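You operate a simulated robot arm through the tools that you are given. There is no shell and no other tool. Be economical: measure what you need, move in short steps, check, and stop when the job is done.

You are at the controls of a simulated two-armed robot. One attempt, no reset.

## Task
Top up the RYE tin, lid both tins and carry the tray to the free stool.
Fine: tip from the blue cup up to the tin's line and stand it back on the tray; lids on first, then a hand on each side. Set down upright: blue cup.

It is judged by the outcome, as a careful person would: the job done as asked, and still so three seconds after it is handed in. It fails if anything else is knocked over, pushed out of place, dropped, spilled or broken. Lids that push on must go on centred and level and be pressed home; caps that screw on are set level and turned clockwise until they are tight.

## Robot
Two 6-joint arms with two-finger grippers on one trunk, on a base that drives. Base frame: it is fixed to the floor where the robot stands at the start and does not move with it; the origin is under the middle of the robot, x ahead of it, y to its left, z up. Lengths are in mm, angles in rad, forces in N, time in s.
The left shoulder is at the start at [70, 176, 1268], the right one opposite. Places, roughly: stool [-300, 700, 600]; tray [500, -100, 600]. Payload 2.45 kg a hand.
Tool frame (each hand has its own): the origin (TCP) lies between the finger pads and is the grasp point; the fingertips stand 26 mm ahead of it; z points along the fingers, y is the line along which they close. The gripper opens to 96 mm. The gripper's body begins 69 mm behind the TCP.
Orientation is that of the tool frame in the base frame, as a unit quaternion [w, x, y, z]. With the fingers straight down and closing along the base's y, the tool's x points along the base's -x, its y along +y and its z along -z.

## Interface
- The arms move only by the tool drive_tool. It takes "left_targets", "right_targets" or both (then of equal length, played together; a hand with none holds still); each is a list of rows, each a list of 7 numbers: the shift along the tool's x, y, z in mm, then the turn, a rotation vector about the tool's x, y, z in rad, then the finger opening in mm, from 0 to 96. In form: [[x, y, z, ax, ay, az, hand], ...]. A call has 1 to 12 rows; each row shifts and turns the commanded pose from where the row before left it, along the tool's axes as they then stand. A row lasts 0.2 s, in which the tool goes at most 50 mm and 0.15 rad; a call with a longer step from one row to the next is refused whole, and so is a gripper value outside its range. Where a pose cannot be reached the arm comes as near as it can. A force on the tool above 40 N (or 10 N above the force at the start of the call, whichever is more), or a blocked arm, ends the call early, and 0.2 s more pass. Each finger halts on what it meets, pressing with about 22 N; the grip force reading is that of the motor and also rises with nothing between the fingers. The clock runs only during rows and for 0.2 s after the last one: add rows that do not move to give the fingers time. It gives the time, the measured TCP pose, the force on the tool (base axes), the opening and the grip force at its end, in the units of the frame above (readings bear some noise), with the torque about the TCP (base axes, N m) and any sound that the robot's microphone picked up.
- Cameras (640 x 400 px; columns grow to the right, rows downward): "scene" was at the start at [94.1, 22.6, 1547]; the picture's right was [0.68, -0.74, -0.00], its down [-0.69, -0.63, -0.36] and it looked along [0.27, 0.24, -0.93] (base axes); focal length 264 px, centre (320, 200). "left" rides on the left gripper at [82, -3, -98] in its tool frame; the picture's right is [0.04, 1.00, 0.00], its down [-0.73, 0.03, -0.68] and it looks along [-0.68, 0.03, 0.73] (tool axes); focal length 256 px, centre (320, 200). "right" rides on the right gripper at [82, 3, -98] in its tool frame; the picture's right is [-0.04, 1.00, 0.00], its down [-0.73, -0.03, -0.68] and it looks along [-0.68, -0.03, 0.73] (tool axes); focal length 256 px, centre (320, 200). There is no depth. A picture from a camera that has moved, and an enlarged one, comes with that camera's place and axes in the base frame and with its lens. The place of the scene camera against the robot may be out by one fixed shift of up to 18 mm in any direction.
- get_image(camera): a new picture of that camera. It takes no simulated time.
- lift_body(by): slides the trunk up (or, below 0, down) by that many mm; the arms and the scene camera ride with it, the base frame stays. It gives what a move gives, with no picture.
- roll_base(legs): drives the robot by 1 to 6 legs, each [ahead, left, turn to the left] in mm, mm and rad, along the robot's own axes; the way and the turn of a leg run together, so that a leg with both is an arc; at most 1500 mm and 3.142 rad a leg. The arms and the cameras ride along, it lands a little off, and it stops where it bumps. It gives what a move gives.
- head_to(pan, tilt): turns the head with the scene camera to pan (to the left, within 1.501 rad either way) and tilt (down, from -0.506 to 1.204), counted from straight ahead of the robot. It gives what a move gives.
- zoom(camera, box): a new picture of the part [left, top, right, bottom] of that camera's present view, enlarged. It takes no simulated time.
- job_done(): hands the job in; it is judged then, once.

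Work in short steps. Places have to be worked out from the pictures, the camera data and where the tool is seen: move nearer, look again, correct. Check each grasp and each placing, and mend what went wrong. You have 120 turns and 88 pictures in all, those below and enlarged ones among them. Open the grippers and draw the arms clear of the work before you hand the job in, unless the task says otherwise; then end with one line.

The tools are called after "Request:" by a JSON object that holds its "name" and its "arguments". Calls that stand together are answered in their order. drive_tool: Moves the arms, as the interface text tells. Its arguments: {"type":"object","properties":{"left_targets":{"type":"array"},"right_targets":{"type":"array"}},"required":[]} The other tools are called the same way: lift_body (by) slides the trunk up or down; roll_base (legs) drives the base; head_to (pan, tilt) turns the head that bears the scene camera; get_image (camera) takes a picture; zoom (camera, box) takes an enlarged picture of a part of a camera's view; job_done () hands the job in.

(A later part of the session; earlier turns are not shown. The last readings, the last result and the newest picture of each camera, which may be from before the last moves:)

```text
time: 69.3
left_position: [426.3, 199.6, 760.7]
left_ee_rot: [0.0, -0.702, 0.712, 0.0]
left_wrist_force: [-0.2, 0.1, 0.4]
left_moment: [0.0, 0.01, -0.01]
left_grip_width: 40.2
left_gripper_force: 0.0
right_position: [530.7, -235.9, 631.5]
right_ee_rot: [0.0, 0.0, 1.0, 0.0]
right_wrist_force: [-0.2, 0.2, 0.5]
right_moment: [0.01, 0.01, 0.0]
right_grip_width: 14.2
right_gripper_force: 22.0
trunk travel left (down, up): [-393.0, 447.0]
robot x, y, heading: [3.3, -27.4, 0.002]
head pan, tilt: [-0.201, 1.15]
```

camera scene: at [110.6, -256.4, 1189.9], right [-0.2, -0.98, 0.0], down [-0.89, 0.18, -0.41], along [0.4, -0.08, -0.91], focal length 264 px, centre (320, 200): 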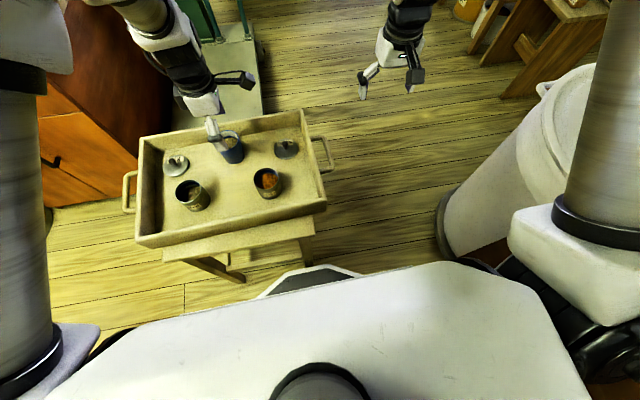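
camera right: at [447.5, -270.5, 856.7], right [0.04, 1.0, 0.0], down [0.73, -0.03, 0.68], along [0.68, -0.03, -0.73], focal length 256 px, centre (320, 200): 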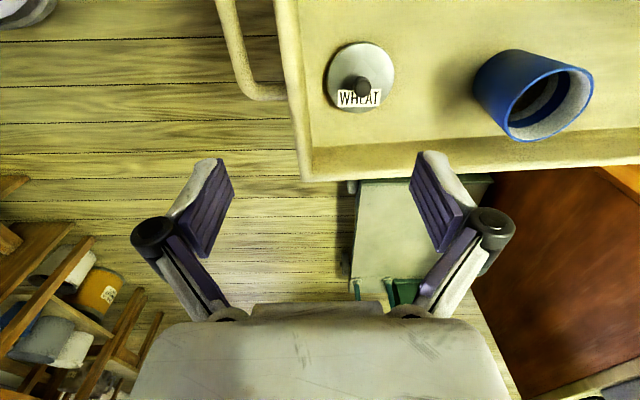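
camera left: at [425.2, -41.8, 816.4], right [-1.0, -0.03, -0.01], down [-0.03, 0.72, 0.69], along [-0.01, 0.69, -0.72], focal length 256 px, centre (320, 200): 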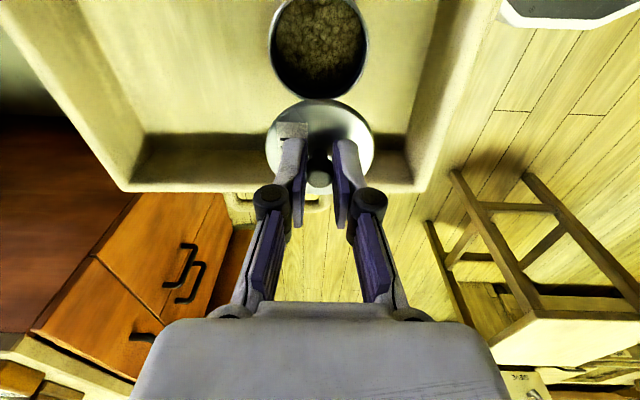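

Knob held. I'll lift and carry the lid to hover just beyond the WHEAT tin so the wrist camera sees the tin rim.

Request:
{"name": "drive_tool", "arguments": {"right_targets": [[0, 0, -10, 0, 0, 0, 4], [0, 0, -30, 0, 0, 0, 4], [0, 0, -40, 0, 0, 0, 4], [0, 0, -24, 0, 0, 0, 4], [29, 20, 0, 0, 0, 0, 4], [29, 20, 0, 0, 0, 0, 4], [29, 20, 0, 0, 0, 0, 4], [0, 0, 0, 0, 0, 0, 4]]}}

Request:
{"name": "zoom", "arguments": {"camera": "right", "box": [240, 0, 400, 200]}}

```text
time: 71.1
left_position: [427.0, 200.9, 760.6]
left_ee_rot: [-0.001, -0.703, 0.712, 0.0]
left_wrist_force: [0.6, 0.1, -0.1]
left_moment: [-0.03, 0.0, -0.01]
left_grip_width: 40.2
left_gripper_force: 0.0
right_position: [449.8, -185.6, 741.5]
right_ee_rot: [0.0, 0.02, 0.999, 0.036]
right_wrist_force: [-0.4, 0.7, 0.9]
right_moment: [-0.04, 0.0, 0.01]
right_grip_width: 14.2
right_gripper_force: 21.8
right hand out of reach, approached as far as the arm can: row 7
trunk travel left (down, up): [-393.0, 447.0]
robot x, y, heading: [1.0, -28.9, 0.001]
head pan, tilt: [-0.201, 1.15]
```

```text
2.00 times, centred on (320, 100) of right
camera zoom: at [368.1, -186.0, 839.7], right [0.08, 0.99, 0.07], down [0.73, -0.11, 0.67], along [0.68, 0.0, -0.74], focal length 512 px, centre (320, 400)
```

zoom: 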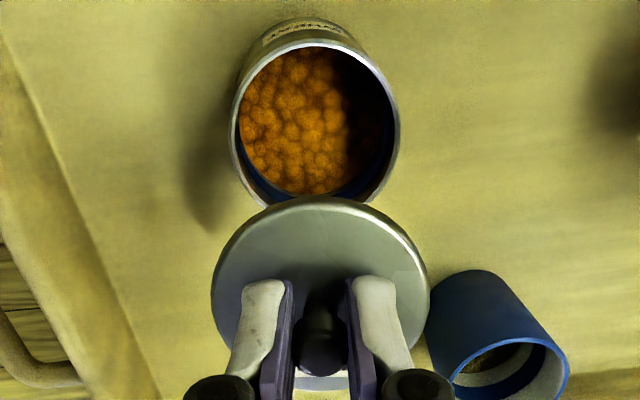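

The right arm hit its inward limit and tilted. I'll shift the base 60 mm left, then restore level and position.

Request:
{"name": "roll_base", "arguments": {"legs": [[0, 65, 0]]}}

Request:
{"name": "drive_tool", "arguments": {"right_targets": [[1, -18, 0, 0.072, 0, -0.04, 4], [1, -18, 0, 0, 0, 0, 4], [1, -19, 0, 0, 0, 0, 4], [0, 0, 0, 0, 0, 0, 4]]}}

Request:
{"name": "zoom", "arguments": {"camera": "right", "box": [240, 0, 400, 200]}}

```text
time: 72.1
left_position: [427.4, 265.7, 761.2]
left_ee_rot: [0.0, -0.702, 0.712, -0.001]
left_wrist_force: [1.3, 0.9, 0.4]
left_moment: [-0.03, -0.02, 0.01]
left_grip_width: 40.0
left_gripper_force: 0.1
right_position: [451.3, -120.1, 742.8]
right_ee_rot: [0.002, 0.019, 0.999, 0.034]
right_wrist_force: [-0.2, 0.7, -0.2]
right_moment: [-0.01, 0.01, 0.03]
right_grip_width: 14.2
right_gripper_force: 21.9
trunk travel left (down, up): [-393.0, 447.0]
robot x, y, heading: [-1.3, 37.4, -0.005]
head pan, tilt: [-0.201, 1.15]
```

```text
time: 73.1
left_position: [427.2, 266.1, 760.8]
left_ee_rot: [-0.001, -0.703, 0.711, 0.0]
left_wrist_force: [0.0, 0.1, 0.1]
left_moment: [-0.01, 0.01, -0.02]
left_grip_width: 40.0
left_gripper_force: 0.1
right_position: [447.5, -175.3, 741.7]
right_ee_rot: [0.003, -0.001, 1.0, -0.002]
right_wrist_force: [0.4, -0.7, -0.4]
right_moment: [-0.03, -0.01, 0.0]
right_grip_width: 14.1
right_gripper_force: 21.9
trunk travel left (down, up): [-393.0, 447.0]
robot x, y, heading: [3.0, 34.9, 0.0]
head pan, tilt: [-0.201, 1.15]
```

```text
2.00 times, centred on (320, 100) of right
camera zoom: at [364.0, -172.4, 840.3], right [0.04, 1.0, 0.0], down [0.73, -0.03, 0.68], along [0.68, -0.03, -0.73], focal length 512 px, centre (320, 400)
```

zoom: 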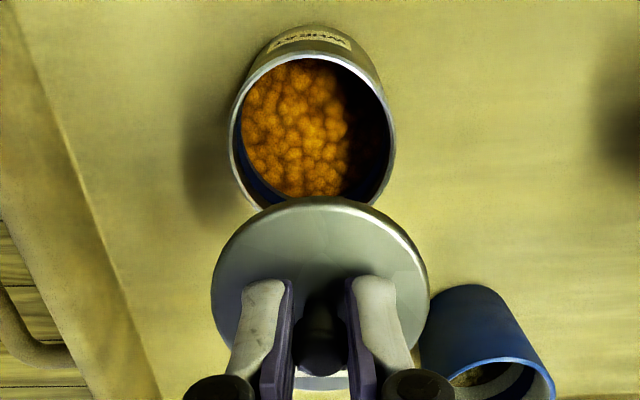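

Tin centre about (423, -178) against the lid at (446, -176). I'll shift -22.9 mm in x and -1.7 in y, and descend to just above contact.

Request:
{"name": "drive_tool", "arguments": {"right_targets": [[11.5, -0.8, 0, 0, 0, 0, 4], [11.4, -0.9, 0, 0, 0, 0, 4], [0, 0, 22, 0, 0, 0, 4], [0, 0, 20, 0, 0, 0, 4], [0, 0, 3, 0, 0, 0, 4], [0, 0, 0, 0, 0, 0, 4]]}}

Request:
{"name": "zoom", "arguments": {"camera": "right", "box": [240, 50, 400, 250]}}

```text
time: 74.5
left_position: [426.3, 265.2, 760.9]
left_ee_rot: [0.0, -0.702, 0.712, 0.0]
left_wrist_force: [-0.4, -0.6, -0.5]
left_moment: [0.0, 0.03, -0.02]
left_grip_width: 40.2
left_gripper_force: 0.1
right_position: [424.1, -177.0, 697.1]
right_ee_rot: [0.001, -0.002, 1.0, -0.002]
right_wrist_force: [-0.3, 0.6, 0.1]
right_moment: [0.04, -0.01, -0.01]
right_grip_width: 14.3
right_gripper_force: 21.8
trunk travel left (down, up): [-393.0, 447.0]
robot x, y, heading: [-3.1, 36.2, -0.002]
head pan, tilt: [-0.201, 1.15]
```

```text
2.00 times, centred on (320, 150) of right
camera zoom: at [341.7, -174.3, 794.5], right [0.04, 1.0, 0.0], down [0.73, -0.03, 0.68], along [0.68, -0.03, -0.73], focal length 512 px, centre (320, 300)
```

zoom: 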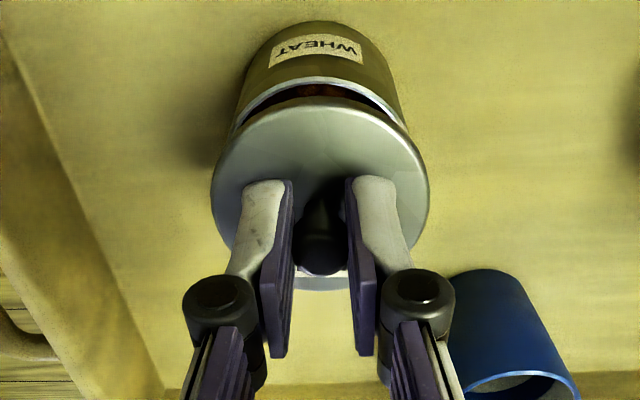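

Nearly centred (1 mm in x). Nudge and lower to contact.

Request:
{"name": "drive_tool", "arguments": {"right_targets": [[1, 0, 3, 0, 0, 0, 4], [0, 0, 3, 0, 0, 0, 4], [0, 0, 2, 0, 0, 0, 4], [0, 0, 2, 0, 0, 0, 4], [0, 0, 0, 0, 0, 0, 4]]}}

```text
time: 75.7
left_position: [425.5, 265.0, 760.5]
left_ee_rot: [0.001, -0.702, 0.712, -0.001]
left_wrist_force: [-0.1, -0.4, 0.2]
left_moment: [0.03, 0.01, -0.01]
left_grip_width: 40.3
left_gripper_force: 0.1
right_position: [422.8, -177.4, 688.4]
right_ee_rot: [0.003, -0.001, 1.0, -0.002]
right_wrist_force: [-0.4, -1.5, 11.9]
right_moment: [-0.03, -0.26, -0.01]
right_grip_width: 14.3
right_gripper_force: 22.8
trunk travel left (down, up): [-393.0, 447.0]
robot x, y, heading: [-0.6, 35.3, 0.004]
head pan, tilt: [-0.201, 1.15]
```

Contact with small lateral forces, as with RYE. Pressing a few mm more to engage.

Request:
{"name": "drive_tool", "arguments": {"right_targets": [[0, 0, 1.5, 0, 0, 0, 4], [0, 0, 1.5, 0, 0, 0, 4], [0, 0, 1.5, 0, 0, 0, 4], [0, 0, 0, 0, 0, 0, 4]]}}

Request:
{"name": "zoom", "arguments": {"camera": "right", "box": [240, 50, 400, 250]}}

```text
time: 76.7
left_position: [426.2, 266.2, 763.1]
left_ee_rot: [0.0, -0.702, 0.712, 0.0]
left_wrist_force: [0.1, 1.0, -1.5]
left_moment: [0.01, -0.01, -0.06]
left_grip_width: 39.8
left_gripper_force: 0.1
right_position: [422.1, -176.2, 683.4]
right_ee_rot: [0.004, -0.001, 1.0, -0.002]
right_wrist_force: [-5.3, -3.6, 22.3]
right_moment: [-0.04, -0.21, -0.01]
right_grip_width: 14.0
right_gripper_force: 21.9
trunk travel left (down, up): [-393.0, 447.0]
robot x, y, heading: [-3.1, 37.2, -0.003]
head pan, tilt: [-0.201, 1.15]
```

```text
2.00 times, centred on (320, 150) of right
camera zoom: at [339.3, -173.7, 781.0], right [0.04, 1.0, 0.0], down [0.73, -0.03, 0.68], along [0.68, -0.03, -0.73], focal length 512 px, centre (320, 300)
```

zoom: 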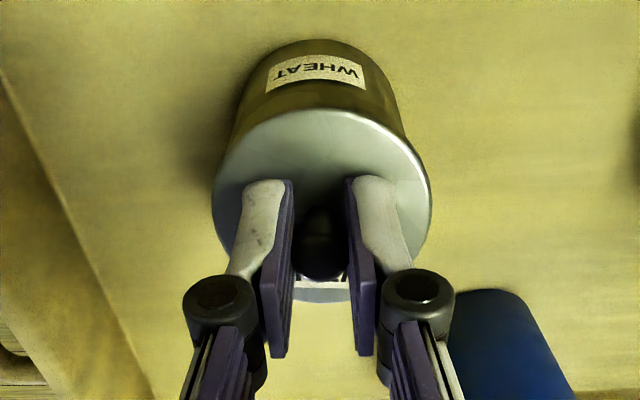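

The near edge looks closed. Opening around the knob and pressing the disc with the fingertips.

Request:
{"name": "drive_tool", "arguments": {"right_targets": [[0, 0, 0, 0, 0, 0, 30], [0, 0, 0, 0, 0, 0, 30], [0, 0, 2, 0, 0, 0, 30], [0, 0, 2, 0, 0, 0, 30], [0, 0, 2, 0, 0, 0, 30], [0, 0, 2, 0, 0, 0, 30], [0, 0, 2, 0, 0, 0, 30], [0, 0, 0, 0, 0, 0, 30]]}}

```text
time: 77.9
left_position: [424.1, 264.5, 762.5]
left_ee_rot: [0.001, -0.702, 0.712, -0.001]
left_wrist_force: [-0.2, -0.4, 0.4]
left_moment: [0.01, 0.0, -0.01]
left_grip_width: 39.9
left_gripper_force: 0.1
right_position: [424.1, -177.3, 682.5]
right_ee_rot: [0.01, 0.0, 1.0, -0.002]
right_wrist_force: [-2.7, -5.3, 44.5]
right_moment: [0.16, -0.6, -0.07]
right_grip_width: 14.1
right_gripper_force: 22.0
trunk travel left (down, up): [-393.0, 447.0]
robot x, y, heading: [-0.1, 35.7, 0.0]
head pan, tilt: [-0.201, 1.15]
stopped in row 5 (right hand): the force on the tool passed its limit at 54 N (the readings are from after the stop); the commanded pose is now the measured one
```

Same stop height as RYE (682.5) at 54 N. Release, rise and inspect.

Request:
{"name": "drive_tool", "arguments": {"right_targets": [[0, 0, 0, 0, 0, 0, 30], [0, 0, 0, 0, 0, 0, 40], [0, 0, -25, 0, 0, 0, 40], [0, 0, -40, 0, 0, 0, 40], [0, 0, -15, 0, 0, 0, 40], [0, 0, 0, 0, 0, 0, 40]]}}

Request:
{"name": "get_image", "arguments": {"camera": "scene"}}

Request:
{"name": "zoom", "arguments": {"camera": "right", "box": [260, 0, 380, 150]}}

```text
time: 79.3
left_position: [427.4, 265.4, 760.7]
left_ee_rot: [0.0, -0.703, 0.711, 0.0]
left_wrist_force: [-0.1, 0.5, -0.6]
left_moment: [-0.02, 0.0, -0.01]
left_grip_width: 40.1
left_gripper_force: 0.0
right_position: [423.8, -176.6, 757.8]
right_ee_rot: [0.004, 0.0, 1.0, -0.002]
right_wrist_force: [1.1, 0.4, 0.2]
right_moment: [0.03, 0.04, 0.01]
right_grip_width: 39.7
right_gripper_force: 0.1
trunk travel left (down, up): [-393.0, 447.0]
robot x, y, heading: [-2.9, 37.9, -0.003]
head pan, tilt: [-0.201, 1.15]
```

```text
27 pictures are left
camera scene: at [110.9, 9.9, 1189.8], right [-0.2, -0.98, 0.0], down [-0.89, 0.18, -0.41], along [0.4, -0.08, -0.91], focal length 264 px, centre (320, 200)
```

scene: 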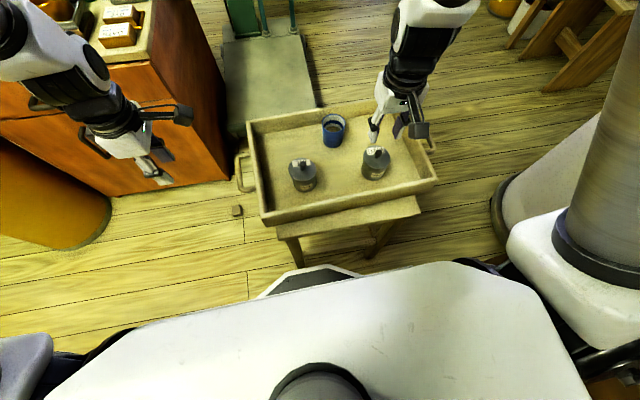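

```text
2.67 times, centred on (320, 75) of right
camera zoom: at [340.9, -173.4, 855.9], right [0.04, 1.0, 0.0], down [0.73, -0.03, 0.69], along [0.68, -0.03, -0.73], focal length 683 px, centre (320, 533)
```

zoom: 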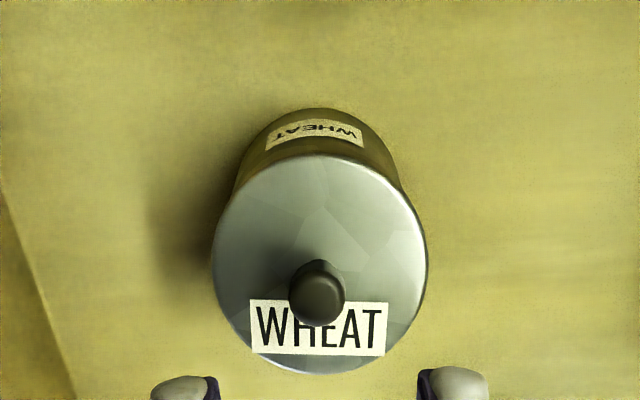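

I'll check both lids from the scene camera.

Request:
{"name": "zoom", "arguments": {"camera": "scene", "box": [280, 140, 400, 200]}}

```text
5.33 times, centred on (340, 170) of scene
camera zoom: at [110.9, 9.9, 1189.8], right [-0.2, -0.98, 0.0], down [-0.89, 0.18, -0.41], along [0.4, -0.08, -0.91], focal length 1411 px, centre (213, 360)
```

zoom: 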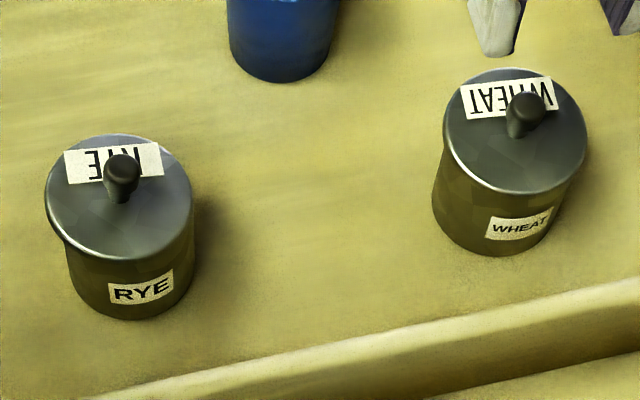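

RYE's lid may overhang on its left; I'll zoom tighter.

Request:
{"name": "zoom", "arguments": {"camera": "scene", "box": [284, 160, 324, 202]}}

Request:
{"name": "zoom", "arguments": {"camera": "scene", "box": [356, 146, 396, 192]}}

```text
9.52 times, centred on (304, 181) of scene
camera zoom: at [110.9, 9.9, 1189.8], right [-0.2, -0.98, 0.0], down [-0.89, 0.18, -0.41], along [0.4, -0.08, -0.91], focal length 2519 px, centre (472, 381)
```

zoom: 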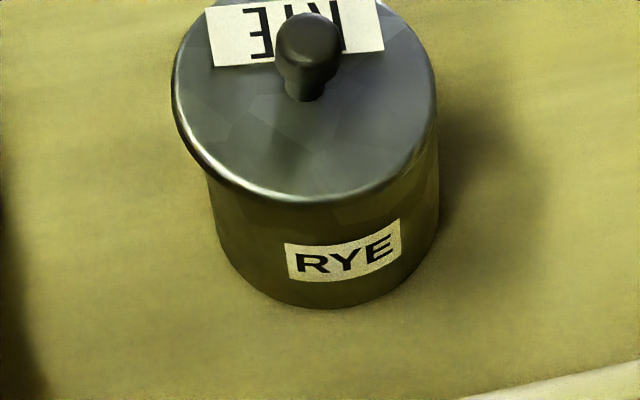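

```text
8.70 times, centred on (376, 169) of scene
camera zoom: at [110.9, 9.9, 1189.8], right [-0.2, -0.98, 0.0], down [-0.89, 0.18, -0.41], along [0.4, -0.08, -0.91], focal length 2300 px, centre (-167, 470)
```

zoom: 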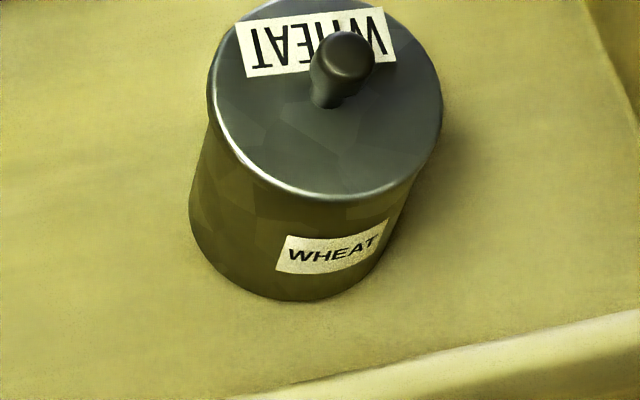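

Force history suggests the lids may only be resting on the rims, so I want a side view. I'll back the robot up 350 mm and look from a shallower angle.

Request:
{"name": "roll_base", "arguments": {"legs": [[-350, 0, 0]]}}

Request:
{"name": "head_to", "arguments": {"pan": -0.15, "tilt": 0.7}}

Request:
{"name": "get_image", "arguments": {"camera": "scene"}}

```text
time: 81.5
left_position: [89.3, 265.5, 760.9]
left_ee_rot: [0.0, -0.704, 0.71, 0.0]
left_wrist_force: [0.9, 0.0, -0.8]
left_moment: [0.01, -0.05, -0.01]
left_grip_width: 39.9
left_gripper_force: 0.0
right_position: [86.5, -175.2, 758.4]
right_ee_rot: [0.004, -0.003, 1.0, -0.002]
right_wrist_force: [-0.2, 0.5, 0.0]
right_moment: [-0.01, 0.03, -0.02]
right_grip_width: 40.0
right_gripper_force: 0.1
trunk travel left (down, up): [-393.0, 447.0]
robot x, y, heading: [-342.2, 38.3, 0.004]
head pan, tilt: [-0.201, 1.15]
stopped in leg 1: the robot was blocked; the commanded pose is now the measured one
```

```text
time: 82.4
left_position: [89.7, 266.0, 761.5]
left_ee_rot: [0.0, -0.704, 0.711, 0.0]
left_wrist_force: [0.5, -0.5, -0.1]
left_moment: [0.01, 0.02, -0.01]
left_grip_width: 40.2
left_gripper_force: 0.1
right_position: [87.2, -176.7, 758.6]
right_ee_rot: [0.005, -0.002, 1.0, -0.002]
right_wrist_force: [-0.1, -0.1, -0.1]
right_moment: [0.0, 0.02, -0.05]
right_grip_width: 39.8
right_gripper_force: 0.1
trunk travel left (down, up): [-393.0, 447.0]
robot x, y, heading: [-337.4, 37.4, 0.001]
head pan, tilt: [-0.15, 0.7]
```

```text
22 pictures are left
camera scene: at [-199.9, 8.8, 1222.9], right [-0.15, -0.99, 0.0], down [-0.64, 0.09, -0.76], along [0.76, -0.11, -0.64], focal length 264 px, centre (320, 200)
```

scene: 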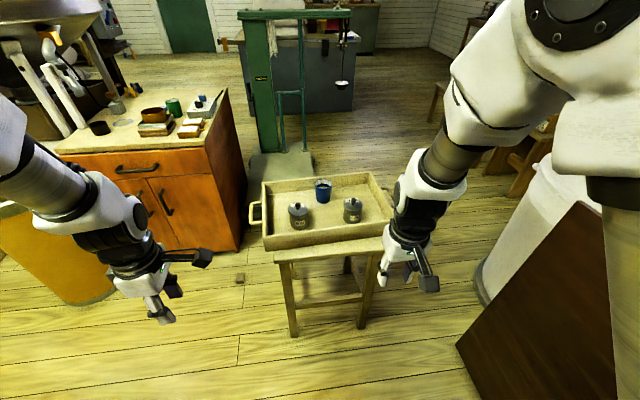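

It bumped something behind at -340; I'll leave it shortly. First zoom on the tins.

Request:
{"name": "zoom", "arguments": {"camera": "scene", "box": [280, 174, 370, 234]}}

Request:
{"name": "roll_base", "arguments": {"legs": [[25, 0, 0]]}}

```text
6.67 times, centred on (325, 204) of scene
camera zoom: at [-199.9, 8.8, 1222.9], right [-0.15, -0.99, 0.0], down [-0.64, 0.09, -0.76], along [0.76, -0.11, -0.64], focal length 1763 px, centre (287, 173)
```

zoom: 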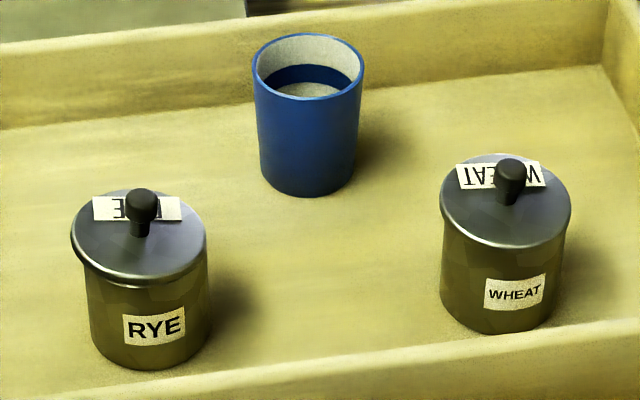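

```text
time: 83.2
left_position: [115.6, 265.5, 760.5]
left_ee_rot: [-0.001, -0.703, 0.711, 0.001]
left_wrist_force: [0.1, -0.6, -0.1]
left_moment: [0.01, 0.0, 0.0]
left_grip_width: 40.0
left_gripper_force: 0.0
right_position: [114.1, -176.5, 757.2]
right_ee_rot: [0.004, -0.001, 1.0, -0.002]
right_wrist_force: [0.5, 0.3, 0.5]
right_moment: [0.02, 0.0, 0.06]
right_grip_width: 40.1
right_gripper_force: 0.1
trunk travel left (down, up): [-393.0, 447.0]
robot x, y, heading: [-311.2, 35.8, 0.007]
head pan, tilt: [-0.15, 0.7]
```

RYE's lid looks shifted to its left. Zooming on each at higher magnification.

Request:
{"name": "get_image", "arguments": {"camera": "scene"}}

```text
20 pictures are left
camera scene: at [-173.8, 8.9, 1222.8], right [-0.15, -0.99, 0.0], down [-0.64, 0.09, -0.76], along [0.76, -0.11, -0.65], focal length 264 px, centre (320, 200)
```

scene: 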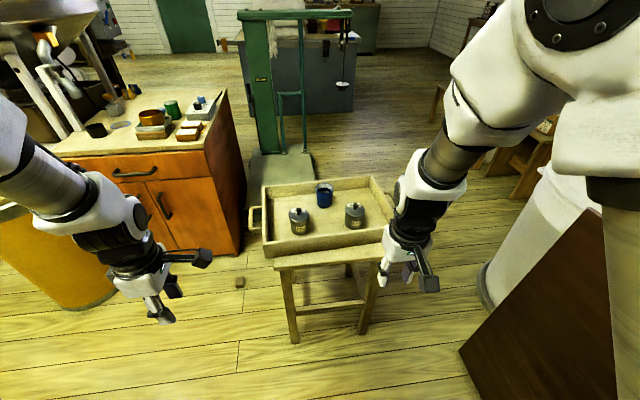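

Request:
{"name": "zoom", "arguments": {"camera": "scene", "box": [284, 202, 316, 240]}}

Request:
{"name": "zoom", "arguments": {"camera": "scene", "box": [339, 197, 371, 235]}}

```text
10.53 times, centred on (300, 221) of scene
camera zoom: at [-173.8, 8.9, 1222.8], right [-0.15, -0.99, 0.0], down [-0.64, 0.09, -0.76], along [0.76, -0.11, -0.65], focal length 2784 px, centre (530, -21)
```

zoom: 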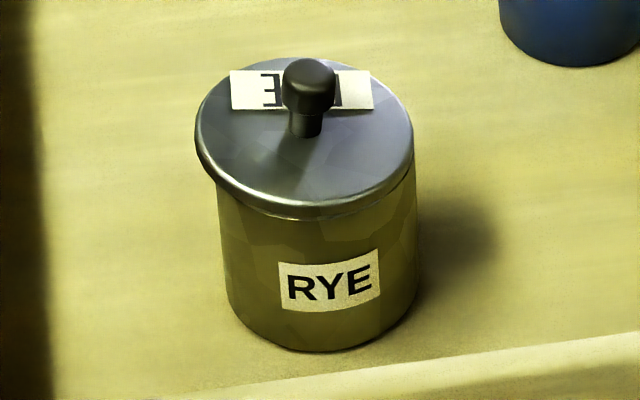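

```text
10.53 times, centred on (355, 216) of scene
camera zoom: at [-173.8, 8.9, 1222.8], right [-0.15, -0.99, 0.0], down [-0.64, 0.09, -0.76], along [0.76, -0.11, -0.65], focal length 2784 px, centre (-48, 32)
```

zoom: 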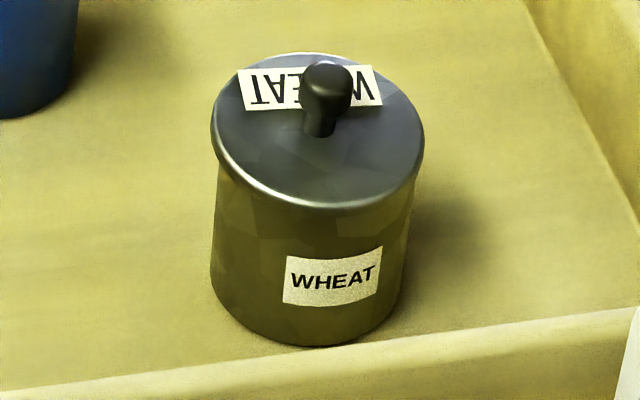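

Side view: RYE's lid is shifted about 2.7 mm toward +y and is riding the rim; WHEAT may similarly be shifted +x. The contact moments meant the far edge was riding, so both need a shift back. I'll drive back in and re-seat WHEAT first.

Request:
{"name": "roll_base", "arguments": {"legs": [[311, 0, 0]]}}

Request:
{"name": "zoom", "arguments": {"camera": "right", "box": [240, 0, 400, 200]}}

```text
time: 85.3
left_position: [427.4, 265.3, 759.6]
left_ee_rot: [0.0, -0.703, 0.711, 0.001]
left_wrist_force: [-0.3, 0.7, 0.2]
left_moment: [0.0, 0.0, -0.02]
left_grip_width: 39.8
left_gripper_force: 0.0
right_position: [425.4, -176.5, 758.7]
right_ee_rot: [0.003, 0.0, 1.0, -0.001]
right_wrist_force: [-0.2, 0.6, -0.7]
right_moment: [-0.04, 0.03, -0.02]
right_grip_width: 39.8
right_gripper_force: 0.1
trunk travel left (down, up): [-393.0, 447.0]
robot x, y, heading: [-0.6, 37.4, -0.005]
head pan, tilt: [-0.15, 0.7]
```

```text
2.00 times, centred on (320, 100) of right
camera zoom: at [341.2, -173.3, 855.2], right [0.04, 1.0, 0.0], down [0.73, -0.03, 0.68], along [0.68, -0.03, -0.73], focal length 512 px, centre (320, 400)
```

zoom: 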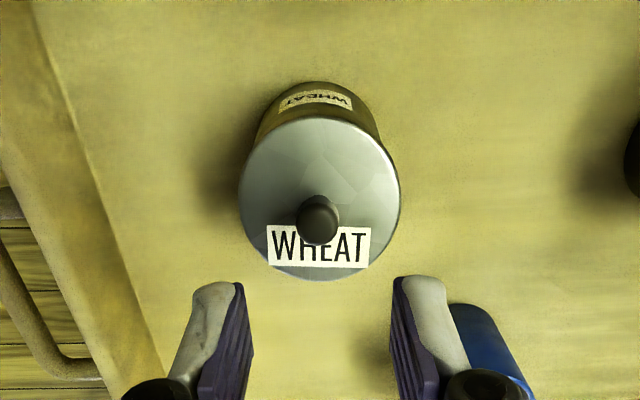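

Position is unchanged. I'll descend, regrip the WHEAT knob low, lift 5 mm, shift 2 mm toward -x and touch down, reading the moment.

Request:
{"name": "drive_tool", "arguments": {"right_targets": [[0, 0, 25, 0, 0, 0, 40], [0, 0, 25, 0, 0, 0, 40], [0, 0, 20, 0, 0, 0, 40], [0, 0, 4, 0, 0, 0, 40], [0, 0, 0, 0, 0, 0, 20], [0, 0, 0, 0, 0, 0, 4], [0, 0, 0, 0, 0, 0, 4]]}}

Request:
{"name": "drive_tool", "arguments": {"right_targets": [[0, 0, -3, 0, 0, 0, 4], [0, 0, -3, 0, 0, 0, 4], [2, 0, 0, 0, 0, 0, 4], [0, 0, 0, 0, 0, 0, 4]]}}

Request:
{"name": "drive_tool", "arguments": {"right_targets": [[0, 0, 3, 0, 0, 0, 4], [0, 0, 2.5, 0, 0, 0, 4], [0, 0, 0, 0, 0, 0, 4]]}}

```text
time: 86.9
left_position: [426.2, 264.7, 760.2]
left_ee_rot: [-0.001, -0.703, 0.711, 0.0]
left_wrist_force: [0.3, 0.0, 0.2]
left_moment: [0.01, -0.02, 0.03]
left_grip_width: 40.1
left_gripper_force: 0.0
right_position: [424.7, -174.7, 684.1]
right_ee_rot: [0.005, -0.002, 1.0, -0.002]
right_wrist_force: [-1.1, -1.1, 1.3]
right_moment: [0.01, 0.0, -0.01]
right_grip_width: 13.8
right_gripper_force: 21.7
trunk travel left (down, up): [-393.0, 447.0]
robot x, y, heading: [-0.7, 39.4, 0.001]
head pan, tilt: [-0.15, 0.7]
```

```text
time: 87.9
left_position: [427.1, 264.8, 760.7]
left_ee_rot: [0.002, -0.703, 0.711, 0.0]
left_wrist_force: [0.2, 0.1, 0.2]
left_moment: [-0.01, 0.0, 0.03]
left_grip_width: 40.1
left_gripper_force: 0.0
right_position: [422.1, -176.1, 689.9]
right_ee_rot: [0.005, -0.001, 1.0, -0.002]
right_wrist_force: [-0.6, -0.3, 0.3]
right_moment: [0.01, 0.01, 0.02]
right_grip_width: 14.0
right_gripper_force: 21.8
trunk travel left (down, up): [-393.0, 447.0]
robot x, y, heading: [-0.0, 36.2, 0.001]
head pan, tilt: [-0.15, 0.7]
```

```text
time: 88.7
left_position: [425.4, 265.9, 761.7]
left_ee_rot: [0.0, -0.703, 0.711, -0.001]
left_wrist_force: [-0.7, -0.4, -0.4]
left_moment: [-0.02, -0.01, 0.04]
left_grip_width: 40.2
left_gripper_force: 0.0
right_position: [422.5, -175.5, 685.4]
right_ee_rot: [0.005, -0.001, 1.0, -0.003]
right_wrist_force: [2.0, -0.2, 20.0]
right_moment: [0.05, 0.42, 0.03]
right_grip_width: 14.0
right_gripper_force: 22.4
trunk travel left (down, up): [-393.0, 447.0]
robot x, y, heading: [2.9, 34.4, -0.003]
head pan, tilt: [-0.15, 0.7]
```

Now the load is on the -x side, so the centre lies between. Lift, shift +1 mm, re-touch.

Request:
{"name": "drive_tool", "arguments": {"right_targets": [[0, 0, -3, 0, 0, 0, 4], [-1, 0, 0, 0, 0, 0, 4], [0, 0, 2.5, 0, 0, 0, 4], [0, 0, 1, 0, 0, 0, 4], [0, 0, 0, 0, 0, 0, 4]]}}

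```text
time: 89.9
left_position: [426.4, 266.6, 760.6]
left_ee_rot: [0.001, -0.703, 0.711, 0.0]
left_wrist_force: [-0.4, 1.3, -0.1]
left_moment: [0.0, 0.03, 0.02]
left_grip_width: 39.9
left_gripper_force: 0.0
right_position: [422.6, -177.3, 685.1]
right_ee_rot: [0.006, -0.002, 1.0, -0.002]
right_wrist_force: [0.5, -1.1, 13.6]
right_moment: [0.13, 0.25, 0.01]
right_grip_width: 14.1
right_gripper_force: 22.4
trunk travel left (down, up): [-393.0, 447.0]
robot x, y, heading: [0.3, 38.1, -0.0]
head pan, tilt: [-0.15, 0.7]
```

Still slightly loaded on -x. Another +0.6 mm in x, -0.4 in y, re-touch and press a bit.

Request:
{"name": "drive_tool", "arguments": {"right_targets": [[0, 0, -3, 0, 0, 0, 4], [-0.6, -0.4, 0, 0, 0, 0, 4], [0, 0, 2.5, 0, 0, 0, 4], [0, 0, 1, 0, 0, 0, 4], [0, 0, 0, 0, 0, 0, 4]]}}

Request:
{"name": "drive_tool", "arguments": {"right_targets": [[0, 0, 1, 0, 0, 0, 4], [0, 0, 1, 0, 0, 0, 4], [0, 0, 0, 0, 0, 0, 4]]}}

```text
time: 91.1
left_position: [426.4, 265.2, 760.7]
left_ee_rot: [0.0, -0.703, 0.711, 0.0]
left_wrist_force: [0.6, 0.0, 0.7]
left_moment: [-0.01, -0.01, -0.06]
left_grip_width: 40.0
left_gripper_force: 0.0
right_position: [423.3, -177.0, 684.3]
right_ee_rot: [0.004, -0.002, 1.0, -0.002]
right_wrist_force: [0.6, -0.4, 0.5]
right_moment: [0.02, 0.0, 0.03]
right_grip_width: 14.1
right_gripper_force: 22.2
trunk travel left (down, up): [-393.0, 447.0]
robot x, y, heading: [-0.7, 33.9, -0.0]
head pan, tilt: [-0.15, 0.7]
```

```text
time: 91.9
left_position: [425.8, 265.3, 760.2]
left_ee_rot: [-0.001, -0.703, 0.711, -0.001]
left_wrist_force: [0.0, -0.4, 0.2]
left_moment: [-0.01, -0.01, 0.02]
left_grip_width: 39.9
left_gripper_force: 0.1
right_position: [424.3, -177.3, 681.6]
right_ee_rot: [0.004, 0.0, 1.0, -0.002]
right_wrist_force: [0.2, 0.0, -0.6]
right_moment: [0.0, 0.03, 0.0]
right_grip_width: 14.1
right_gripper_force: 21.9
trunk travel left (down, up): [-393.0, 447.0]
robot x, y, heading: [-2.8, 37.8, 0.002]
head pan, tilt: [-0.15, 0.7]
```

It dropped into the tin mouth with no force — the plug has found the opening. Continue pressing home.

Request:
{"name": "drive_tool", "arguments": {"right_targets": [[0, 0, 1.5, 0, 0, 0, 4], [0, 0, 1.5, 0, 0, 0, 4], [0, 0, 1.5, 0, 0, 0, 4], [0, 0, 1.5, 0, 0, 0, 4], [0, 0, 0, 0, 0, 0, 4]]}}

```text
time: 92.8
left_position: [425.7, 265.9, 761.9]
left_ee_rot: [0.001, -0.702, 0.712, -0.001]
left_wrist_force: [-0.4, -0.1, 0.3]
left_moment: [-0.03, -0.02, -0.03]
left_grip_width: 39.8
left_gripper_force: 0.0
right_position: [424.9, -177.3, 679.2]
right_ee_rot: [0.008, 0.0, 1.0, -0.002]
right_wrist_force: [-4.2, -4.3, 26.7]
right_moment: [0.02, 0.75, 0.09]
right_grip_width: 13.9
right_gripper_force: 22.5
trunk travel left (down, up): [-393.0, 447.0]
robot x, y, heading: [-1.2, 39.0, 0.004]
head pan, tilt: [-0.15, 0.7]
heard: snap
stopped in row 4 (right hand): the force on the tool passed its limit at 43 N (the readings are from after the stop); the commanded pose is now the measured one
```

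A snap was heard — WHEAT lid is home. I'll release, rise, and shift the base back right for the RYE lid.

Request:
{"name": "drive_tool", "arguments": {"right_targets": [[0, 0, 0, 0, 0, 0, 25], [0, 0, 0, 0, 0, 0, 40], [0, 0, -25, 0, 0, 0, 40], [0, 0, -40, 0, 0, 0, 40], [0, 0, -15, 0, 0, 0, 40], [0, 0, 0, 0, 0, 0, 40]]}}

Request:
{"name": "roll_base", "arguments": {"legs": [[0, -266, 0]]}}

Request:
{"name": "zoom", "arguments": {"camera": "left", "box": [240, 0, 400, 200]}}

```text
time: 94.2
left_position: [425.1, 265.3, 760.8]
left_ee_rot: [0.0, -0.702, 0.712, -0.001]
left_wrist_force: [-0.2, -0.1, -0.4]
left_moment: [0.0, 0.0, -0.03]
left_grip_width: 39.8
left_gripper_force: 0.0
right_position: [426.3, -176.3, 756.9]
right_ee_rot: [0.007, -0.001, 1.0, -0.002]
right_wrist_force: [0.4, 0.5, 1.0]
right_moment: [0.0, 0.03, -0.03]
right_grip_width: 40.0
right_gripper_force: 0.0
trunk travel left (down, up): [-393.0, 447.0]
robot x, y, heading: [-3.0, 38.1, -0.004]
head pan, tilt: [-0.15, 0.7]
```

```text
time: 96.1
left_position: [427.3, -3.2, 761.0]
left_ee_rot: [0.001, -0.7, 0.714, 0.001]
left_wrist_force: [-0.1, 1.4, -0.8]
left_moment: [0.0, 0.01, -0.01]
left_grip_width: 40.0
left_gripper_force: 0.0
right_position: [423.0, -444.8, 757.6]
right_ee_rot: [0.007, 0.002, 1.0, -0.002]
right_wrist_force: [0.0, 0.6, -0.6]
right_moment: [0.01, 0.02, 0.01]
right_grip_width: 39.8
right_gripper_force: 0.0
trunk travel left (down, up): [-393.0, 447.0]
robot x, y, heading: [0.9, -230.3, 0.001]
head pan, tilt: [-0.15, 0.7]
```

```text
2.00 times, centred on (320, 100) of left
camera zoom: at [429.3, -84.5, 859.0], right [-1.0, -0.02, 0.0], down [-0.02, 0.73, 0.68], along [-0.01, 0.68, -0.73], focal length 512 px, centre (320, 400)
```

zoom: 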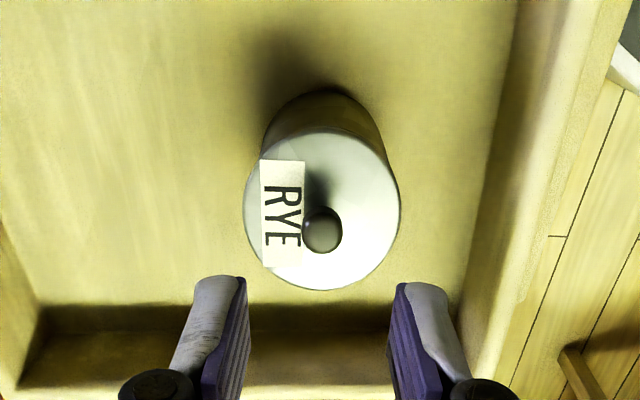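

Knob is about 2 mm +y of the TCP. I'll shift, descend, grip low, lift 6 mm, shift 2.2 mm toward -y and touch down.

Request:
{"name": "drive_tool", "arguments": {"left_targets": [[-2, 0, 25, 0, 0, 0, 40], [0, 0, 25, 0, 0, 0, 40], [0, 0, 20, 0, 0, 0, 40], [0, 0, 6.5, 0, 0, 0, 40], [0, 0, 0, 0, 0, 0, 20], [0, 0, 0, 0, 0, 0, 4], [0, 0, 0, 0, 0, 0, 4]]}}

Request:
{"name": "drive_tool", "arguments": {"left_targets": [[0, 0, -3, 0, 0, 0, 4], [0, 0, -3, 0, 0, 0, 4], [2.2, 0, 0, 0, 0, 0, 4], [0, 0, 3, 0, 0, 0, 4], [0, 0, 2, 0, 0, 0, 4], [0, 0, 1, 0, 0, 0, 4], [0, 0, 0, 0, 0, 0, 4]]}}

```text
time: 97.7
left_position: [427.3, 0.2, 683.6]
left_ee_rot: [0.0, -0.7, 0.714, 0.0]
left_wrist_force: [-2.5, -1.0, 4.3]
left_moment: [0.04, 0.05, 0.0]
left_grip_width: 13.6
left_gripper_force: 22.1
right_position: [423.4, -443.1, 756.9]
right_ee_rot: [0.007, 0.002, 1.0, -0.001]
right_wrist_force: [-0.6, -1.3, -0.5]
right_moment: [-0.01, 0.05, -0.01]
right_grip_width: 39.8
right_gripper_force: 0.0
trunk travel left (down, up): [-393.0, 447.0]
robot x, y, heading: [-1.9, -229.6, -0.006]
head pan, tilt: [-0.15, 0.7]
```

```text
time: 99.3
left_position: [427.0, -2.6, 683.6]
left_ee_rot: [0.0, -0.7, 0.714, 0.001]
left_wrist_force: [0.2, 0.4, 0.4]
left_moment: [-0.01, 0.03, -0.03]
left_grip_width: 13.6
left_gripper_force: 22.4
right_position: [424.5, -444.5, 757.6]
right_ee_rot: [0.007, 0.002, 1.0, -0.001]
right_wrist_force: [-0.1, 0.2, 0.8]
right_moment: [-0.05, -0.02, -0.02]
right_grip_width: 40.2
right_gripper_force: 0.0
trunk travel left (down, up): [-393.0, 447.0]
robot x, y, heading: [-3.1, -228.4, -0.002]
head pan, tilt: [-0.15, 0.7]
```

No force at the old contact height — it seems to be in. Pressing home in small steps.

Request:
{"name": "drive_tool", "arguments": {"left_targets": [[0, 0, 1.5, 0, 0, 0, 4], [0, 0, 1.5, 0, 0, 0, 4], [0, 0, 1.5, 0, 0, 0, 4], [0, 0, 1.5, 0, 0, 0, 4], [0, 0, 1.5, 0, 0, 0, 4], [0, 0, 1.5, 0, 0, 0, 4], [0, 0, 0, 0, 0, 0, 4]]}}

```text
time: 100.5
left_position: [427.1, -2.2, 679.0]
left_ee_rot: [0.003, -0.7, 0.714, -0.002]
left_wrist_force: [-4.2, 5.1, 24.0]
left_moment: [-0.22, 0.19, -0.08]
left_grip_width: 13.7
left_gripper_force: 21.9
right_position: [421.7, -444.0, 757.7]
right_ee_rot: [0.008, 0.002, 1.0, -0.002]
right_wrist_force: [-0.6, 0.1, 0.2]
right_moment: [-0.03, 0.02, 0.03]
right_grip_width: 40.2
right_gripper_force: 0.0
trunk travel left (down, up): [-393.0, 447.0]
robot x, y, heading: [-0.4, -228.4, -0.0]
head pan, tilt: [-0.15, 0.7]
heard: snap
stopped in row 5 (left hand): the force on the tool passed its limit at 43 N (the readings are from after the stop); the commanded pose is now the measured one
```

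Snap heard — RYE lid home too. Release, rise, un-yaw the left hand, and look toward the free stool.

Request:
{"name": "drive_tool", "arguments": {"left_targets": [[0, 0, 0, 0, 0, 0, 25], [0, 0, 0, 0, 0, 0, 40], [0, 0, -25, 0, 0, 0, 40], [0, 0, -40, 0, 0, 0, 40], [0, 0, -40, 0, 0, 0, 40], [0, 0, 0, 0, 0, 0, 40]]}}

Request:
{"name": "drive_tool", "arguments": {"left_targets": [[0, 0, 0, 0, 0, 0.1428, 60], [0, 0, 0, 0, 0, 0.1428, 96], [0, 0, 0, 0, 0, 0.1428, 96], [0, 0, 0, 0, 0, 0.1428, 96], [0, 0, 0, 0, 0, 0.1428, 96], [0, 0, 0, 0, 0, 0.1428, 96], [0, 0, 0, 0, 0, 0.1428, 96], [0, 0, 0, 0, 0, 0.1428, 96], [0, 0, 0, 0, 0, 0.1428, 96], [0, 0, 0, 0, 0, 0.1428, 96], [0, 0, 0, 0, 0, 0.1428, 96]]}}

Request:
{"name": "roll_base", "arguments": {"legs": [[0, 134, 0]]}}

Request:
{"name": "head_to", "arguments": {"pan": 1.5, "tilt": 0.8}}

Request:
{"name": "get_image", "arguments": {"camera": "scene"}}

```text
time: 101.9
left_position: [427.7, -2.1, 782.8]
left_ee_rot: [0.001, -0.701, 0.713, -0.002]
left_wrist_force: [0.4, -0.2, 0.1]
left_moment: [0.0, -0.03, 0.01]
left_grip_width: 40.3
left_gripper_force: 0.1
right_position: [424.7, -444.0, 757.2]
right_ee_rot: [0.007, 0.002, 1.0, -0.001]
right_wrist_force: [0.4, -0.2, -0.1]
right_moment: [-0.02, 0.03, 0.02]
right_grip_width: 39.9
right_gripper_force: 0.1
trunk travel left (down, up): [-393.0, 447.0]
robot x, y, heading: [-1.3, -229.1, -0.004]
head pan, tilt: [-0.15, 0.7]
```

```text
time: 104.3
left_position: [428.3, -1.4, 783.7]
left_ee_rot: [0.001, 0.011, 1.0, 0.001]
left_wrist_force: [0.3, 0.0, -0.4]
left_moment: [-0.01, -0.01, 0.0]
left_grip_width: 96.2
left_gripper_force: 0.1
right_position: [423.4, -444.2, 757.0]
right_ee_rot: [0.007, 0.001, 1.0, -0.001]
right_wrist_force: [-0.5, 0.8, 0.1]
right_moment: [0.0, 0.01, 0.01]
right_grip_width: 39.8
right_gripper_force: 0.1
trunk travel left (down, up): [-393.0, 447.0]
robot x, y, heading: [-1.4, -224.4, -0.007]
head pan, tilt: [-0.15, 0.7]
```

```text
time: 105.6
left_position: [429.4, 132.3, 782.6]
left_ee_rot: [0.002, 0.01, 1.0, 0.0]
left_wrist_force: [-0.1, 1.0, -0.9]
left_moment: [-0.02, 0.01, -0.04]
left_grip_width: 95.9
left_gripper_force: 0.1
right_position: [423.9, -309.1, 757.5]
right_ee_rot: [0.007, 0.003, 1.0, -0.003]
right_wrist_force: [0.5, 0.0, -0.5]
right_moment: [-0.03, 0.02, 0.01]
right_grip_width: 40.2
right_gripper_force: 0.0
trunk travel left (down, up): [-393.0, 447.0]
robot x, y, heading: [-3.8, -92.9, -0.006]
head pan, tilt: [-0.15, 0.7]
```

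```text
time: 107.3
left_position: [429.0, 130.8, 783.4]
left_ee_rot: [0.001, 0.01, 1.0, 0.0]
left_wrist_force: [0.2, 0.4, -0.4]
left_moment: [-0.01, 0.0, -0.02]
left_grip_width: 96.0
left_gripper_force: 0.2
right_position: [423.7, -310.1, 756.8]
right_ee_rot: [0.007, 0.002, 1.0, -0.002]
right_wrist_force: [-0.8, 0.0, 0.1]
right_moment: [0.0, 0.03, -0.03]
right_grip_width: 39.9
right_gripper_force: 0.0
trunk travel left (down, up): [-393.0, 447.0]
robot x, y, heading: [-2.0, -91.7, -0.006]
head pan, tilt: [1.499, 0.799]
```

```text
15 pictures are left
camera scene: at [58.6, -28.5, 1214.7], right [1.0, -0.08, 0.0], down [-0.06, -0.71, -0.7], along [0.05, 0.7, -0.72], focal length 264 px, centre (320, 200)
```

scene: 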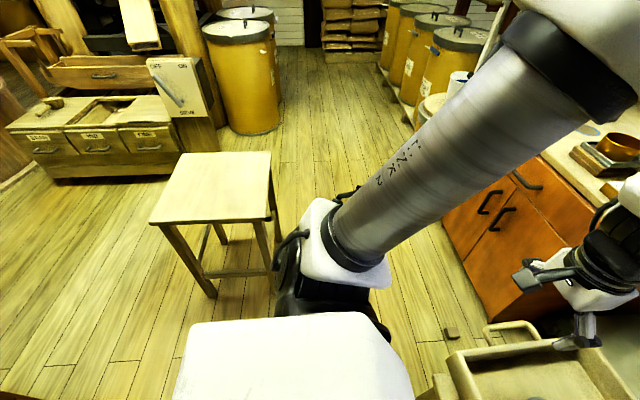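

The free stool's top spans roughly x -415..-70, y 525..900, so its centre is about (-244, 712). Now I'll check both handles with the wrist cameras.

Request:
{"name": "get_image", "arguments": {"camera": "left"}}

Request:
{"name": "get_image", "arguments": {"camera": "right"}}

```text
14 pictures are left
camera left: at [347.1, 130.4, 880.9], right [-0.02, 1.0, 0.0], down [0.73, 0.01, 0.68], along [0.68, 0.01, -0.73], focal length 256 px, centre (320, 200)
```

left: 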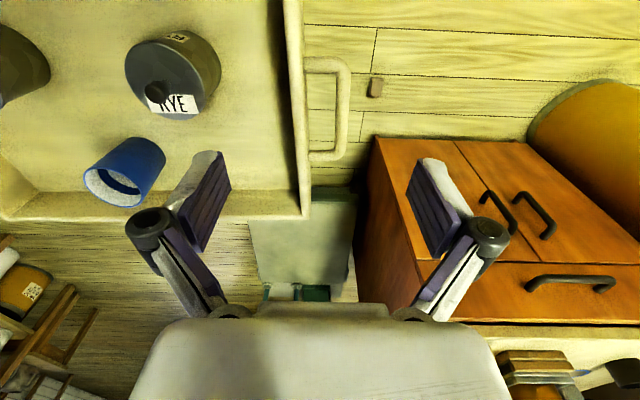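

```text
13 pictures are left
camera right: at [340.4, -306.2, 854.4], right [0.04, 1.0, 0.0], down [0.72, -0.03, 0.69], along [0.69, -0.03, -0.72], focal length 256 px, centre (320, 200)
```

right: 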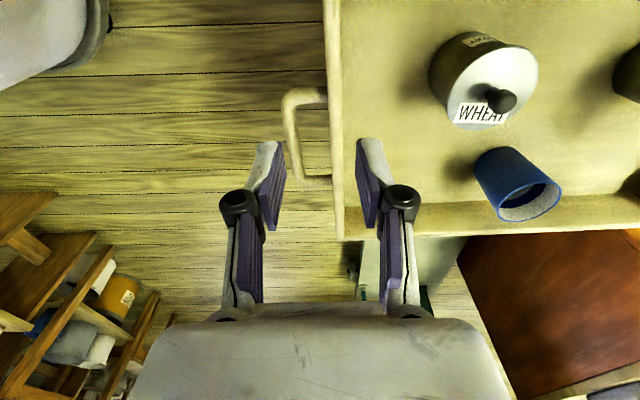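

Left handle bar is near (464, 157, 626), right near (476, -336, 626). I'll move both hands above their bars and check.

Request:
{"name": "drive_tool", "arguments": {"left_targets": [[-20, 13, 0, 0, 0, -0.02, 60], [-19, 13, 0, 0, 0, 0, 40], [0, 0, 40, 0, 0, 0, 40], [0, 0, 40, 0, 0, 0, 40], [0, 0, 35, 0, 0, 0, 40], [0, 0, 0, 0, 0, 0, 40]], "right_targets": [[-25, -13, 0, 0, 0.014, 0, 40], [-25, -13, 0, 0, 0, 0, 40], [0, 0, 30, 0, 0, 0, 40], [0, 0, 30, 0, 0, 0, 40], [0, 0, 29, 0, 0, 0, 40], [0, 0, 0, 0, 0, 0, 40]]}}

Request:
{"name": "zoom", "arguments": {"camera": "left", "box": [200, 40, 440, 290]}}

Request:
{"name": "zoom", "arguments": {"camera": "right", "box": [200, 40, 440, 290]}}

```text
time: 108.7
left_position: [467.7, 156.6, 668.7]
left_ee_rot: [0.003, 0.0, 1.0, 0.0]
left_wrist_force: [-0.5, 0.1, -0.7]
left_moment: [-0.02, 0.03, 0.01]
left_grip_width: 39.9
left_gripper_force: 0.0
right_position: [474.2, -337.7, 669.8]
right_ee_rot: [0.002, 0.003, 1.0, -0.002]
right_wrist_force: [-0.3, -0.2, 0.2]
right_moment: [-0.02, 0.01, 0.0]
right_grip_width: 40.0
right_gripper_force: 0.1
trunk travel left (down, up): [-393.0, 447.0]
robot x, y, heading: [-2.8, -95.1, -0.006]
head pan, tilt: [1.499, 0.799]
```

```text
1.60 times, centred on (320, 165) of left
camera zoom: at [385.8, 154.4, 766.5], right [-0.04, 1.0, 0.0], down [0.73, 0.03, 0.68], along [0.68, 0.03, -0.73], focal length 410 px, centre (320, 256)
```

zoom: 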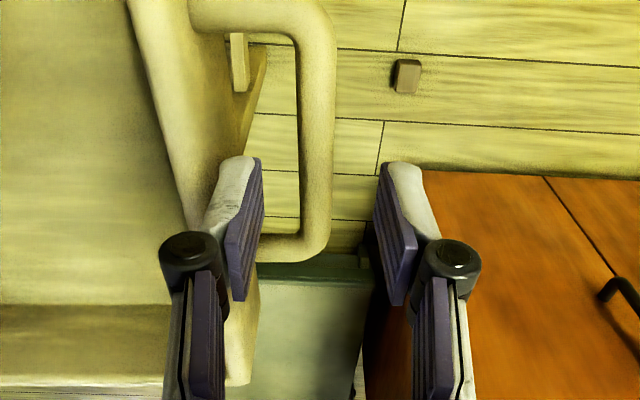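

```text
1.60 times, centred on (320, 165) of right
camera zoom: at [391.1, -332.7, 767.6], right [0.04, 1.0, 0.0], down [0.73, -0.03, 0.68], along [0.68, -0.03, -0.73], focal length 410 px, centre (320, 256)
```

zoom: 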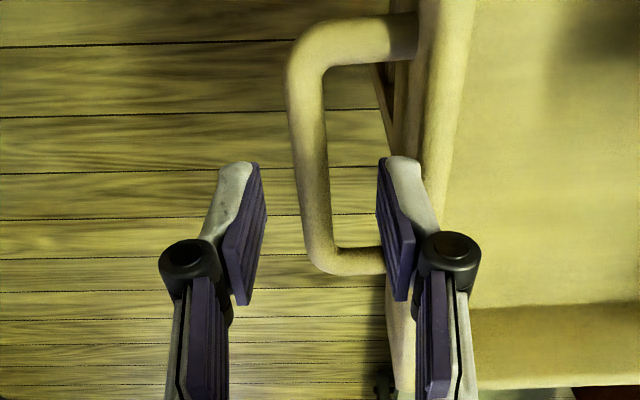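

Both bars are centred between the fingers; the right needs 3 mm outward. I'll descend to the bars and close both hands.

Request:
{"name": "drive_tool", "arguments": {"left_targets": [[0, 0, 0, 0, 0, 0, 34], [0, 0, 20, 0, 0, 0, 34], [0, 0, 20, 0, 0, 0, 34], [0, 0, 6, 0, 0, 0, 34], [0, 0, 0, 0, 0, 0, 34]], "right_targets": [[0, -3, 0, 0, 0, 0, 34], [0, 0, 20, 0, 0, 0, 34], [0, 0, 20, 0, 0, 0, 34], [0, 0, 7, 0, 0, 0, 34], [0, 0, 0, 0, 0, 0, 34]]}}

Request:
{"name": "drive_tool", "arguments": {"left_targets": [[0, 0, 0, 0, 0, 0, 20], [0, 0, 0, 0, 0, 0, 8], [0, 0, 0, 0, 0, 0, 4], [0, 0, 0, 0, 0, 0, 4]], "right_targets": [[0, 0, 0, 0, 0, 0, 20], [0, 0, 0, 0, 0, 0, 8], [0, 0, 0, 0, 0, 0, 4], [0, 0, 0, 0, 0, 0, 4]]}}

```text
time: 109.9
left_position: [469.0, 156.8, 620.7]
left_ee_rot: [0.002, -0.001, 1.0, 0.0]
left_wrist_force: [0.5, -0.3, 0.4]
left_moment: [0.01, -0.03, 0.04]
left_grip_width: 34.0
left_gripper_force: 0.0
right_position: [473.3, -339.4, 621.3]
right_ee_rot: [0.0, 0.004, 1.0, -0.001]
right_wrist_force: [-0.6, -0.4, -0.1]
right_moment: [0.02, 0.02, 0.0]
right_grip_width: 34.0
right_gripper_force: 0.0
trunk travel left (down, up): [-393.0, 447.0]
robot x, y, heading: [-2.4, -91.7, -0.006]
head pan, tilt: [1.499, 0.799]
```

```text
time: 110.9
left_position: [468.2, 157.3, 622.0]
left_ee_rot: [0.002, 0.0, 1.0, 0.001]
left_wrist_force: [1.9, -15.2, -0.9]
left_moment: [-0.05, -0.05, 0.18]
left_grip_width: 14.5
left_gripper_force: 7.6
right_position: [473.4, -340.1, 621.7]
right_ee_rot: [0.0, 0.003, 1.0, -0.002]
right_wrist_force: [-1.3, 13.9, 1.2]
right_moment: [0.01, -0.02, 0.56]
right_grip_width: 13.3
right_gripper_force: 21.9
trunk travel left (down, up): [-393.0, 447.0]
robot x, y, heading: [2.0, -95.8, -0.009]
head pan, tilt: [1.499, 0.799]
```

The hands are about 2–3 mm too far apart, pulling against each other. I'll relax the left hand inward by 2.5 mm.

Request:
{"name": "drive_tool", "arguments": {"left_targets": [[0, -1.5, 0, 0, 0, 0, 4], [0, -1, 0, 0, 0, 0, 4], [0, 0, 0, 0, 0, 0, 4], [0, 0, 0, 0, 0, 0, 4]]}}

```text
time: 111.4
left_position: [468.8, 156.3, 622.6]
left_ee_rot: [0.001, -0.002, 1.0, 0.0]
left_wrist_force: [-0.6, 19.8, -0.1]
left_moment: [0.0, -0.03, 0.56]
left_grip_width: 13.2
left_gripper_force: 22.4
right_position: [474.0, -340.0, 621.8]
right_ee_rot: [0.0, 0.0, 1.0, -0.002]
right_wrist_force: [-2.0, -18.5, 1.4]
right_moment: [0.02, -0.04, 0.54]
right_grip_width: 13.2
right_gripper_force: 22.3
trunk travel left (down, up): [-393.0, 447.0]
robot x, y, heading: [2.7, -95.7, -0.007]
head pan, tilt: [1.499, 0.799]
stopped in row 2 (left hand): the force on the tool passed its limit at 44 N (the readings are from after the stop); the commanded pose is now the measured one
```

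Both bars are now fully gripped but slightly compressed; ease the left hand outward 0.8 mm.

Request:
{"name": "drive_tool", "arguments": {"left_targets": [[0, 0.4, 0, 0, 0, 0, 4], [0, 0.4, 0, 0, 0, 0, 4], [0, 0, 0, 0, 0, 0, 4]]}}

```text
time: 112.2
left_position: [469.1, 156.9, 622.1]
left_ee_rot: [0.002, 0.0, 1.0, 0.0]
left_wrist_force: [1.3, -28.2, 0.6]
left_moment: [-0.07, 0.08, 0.52]
left_grip_width: 13.1
left_gripper_force: 22.2
right_position: [473.4, -338.3, 621.5]
right_ee_rot: [0.0, 0.002, 1.0, -0.001]
right_wrist_force: [-2.8, 22.0, 5.0]
right_moment: [0.03, -0.02, 0.5]
right_grip_width: 13.1
right_gripper_force: 22.0
trunk travel left (down, up): [-393.0, 447.0]
robot x, y, heading: [-2.8, -94.5, -0.004]
head pan, tilt: [1.499, 0.799]
```

Request:
{"name": "drive_tool", "arguments": {"left_targets": [[0, -0.42, 0, 0, 0, 0, 4], [0, 0, 0, 0, 0, 0, 4]]}}

```text
time: 112.8
left_position: [468.6, 156.1, 623.0]
left_ee_rot: [0.002, -0.001, 1.0, -0.001]
left_wrist_force: [2.3, -7.6, 0.7]
left_moment: [-0.02, -0.04, 0.54]
left_grip_width: 13.0
left_gripper_force: 22.0
right_position: [473.3, -340.1, 621.7]
right_ee_rot: [0.001, 0.002, 1.0, -0.001]
right_wrist_force: [-2.5, 3.2, 5.0]
right_moment: [0.0, 0.02, 0.54]
right_grip_width: 13.3
right_gripper_force: 22.2
trunk travel left (down, up): [-393.0, 447.0]
robot x, y, heading: [-1.3, -95.0, -0.003]
head pan, tilt: [1.499, 0.799]
```

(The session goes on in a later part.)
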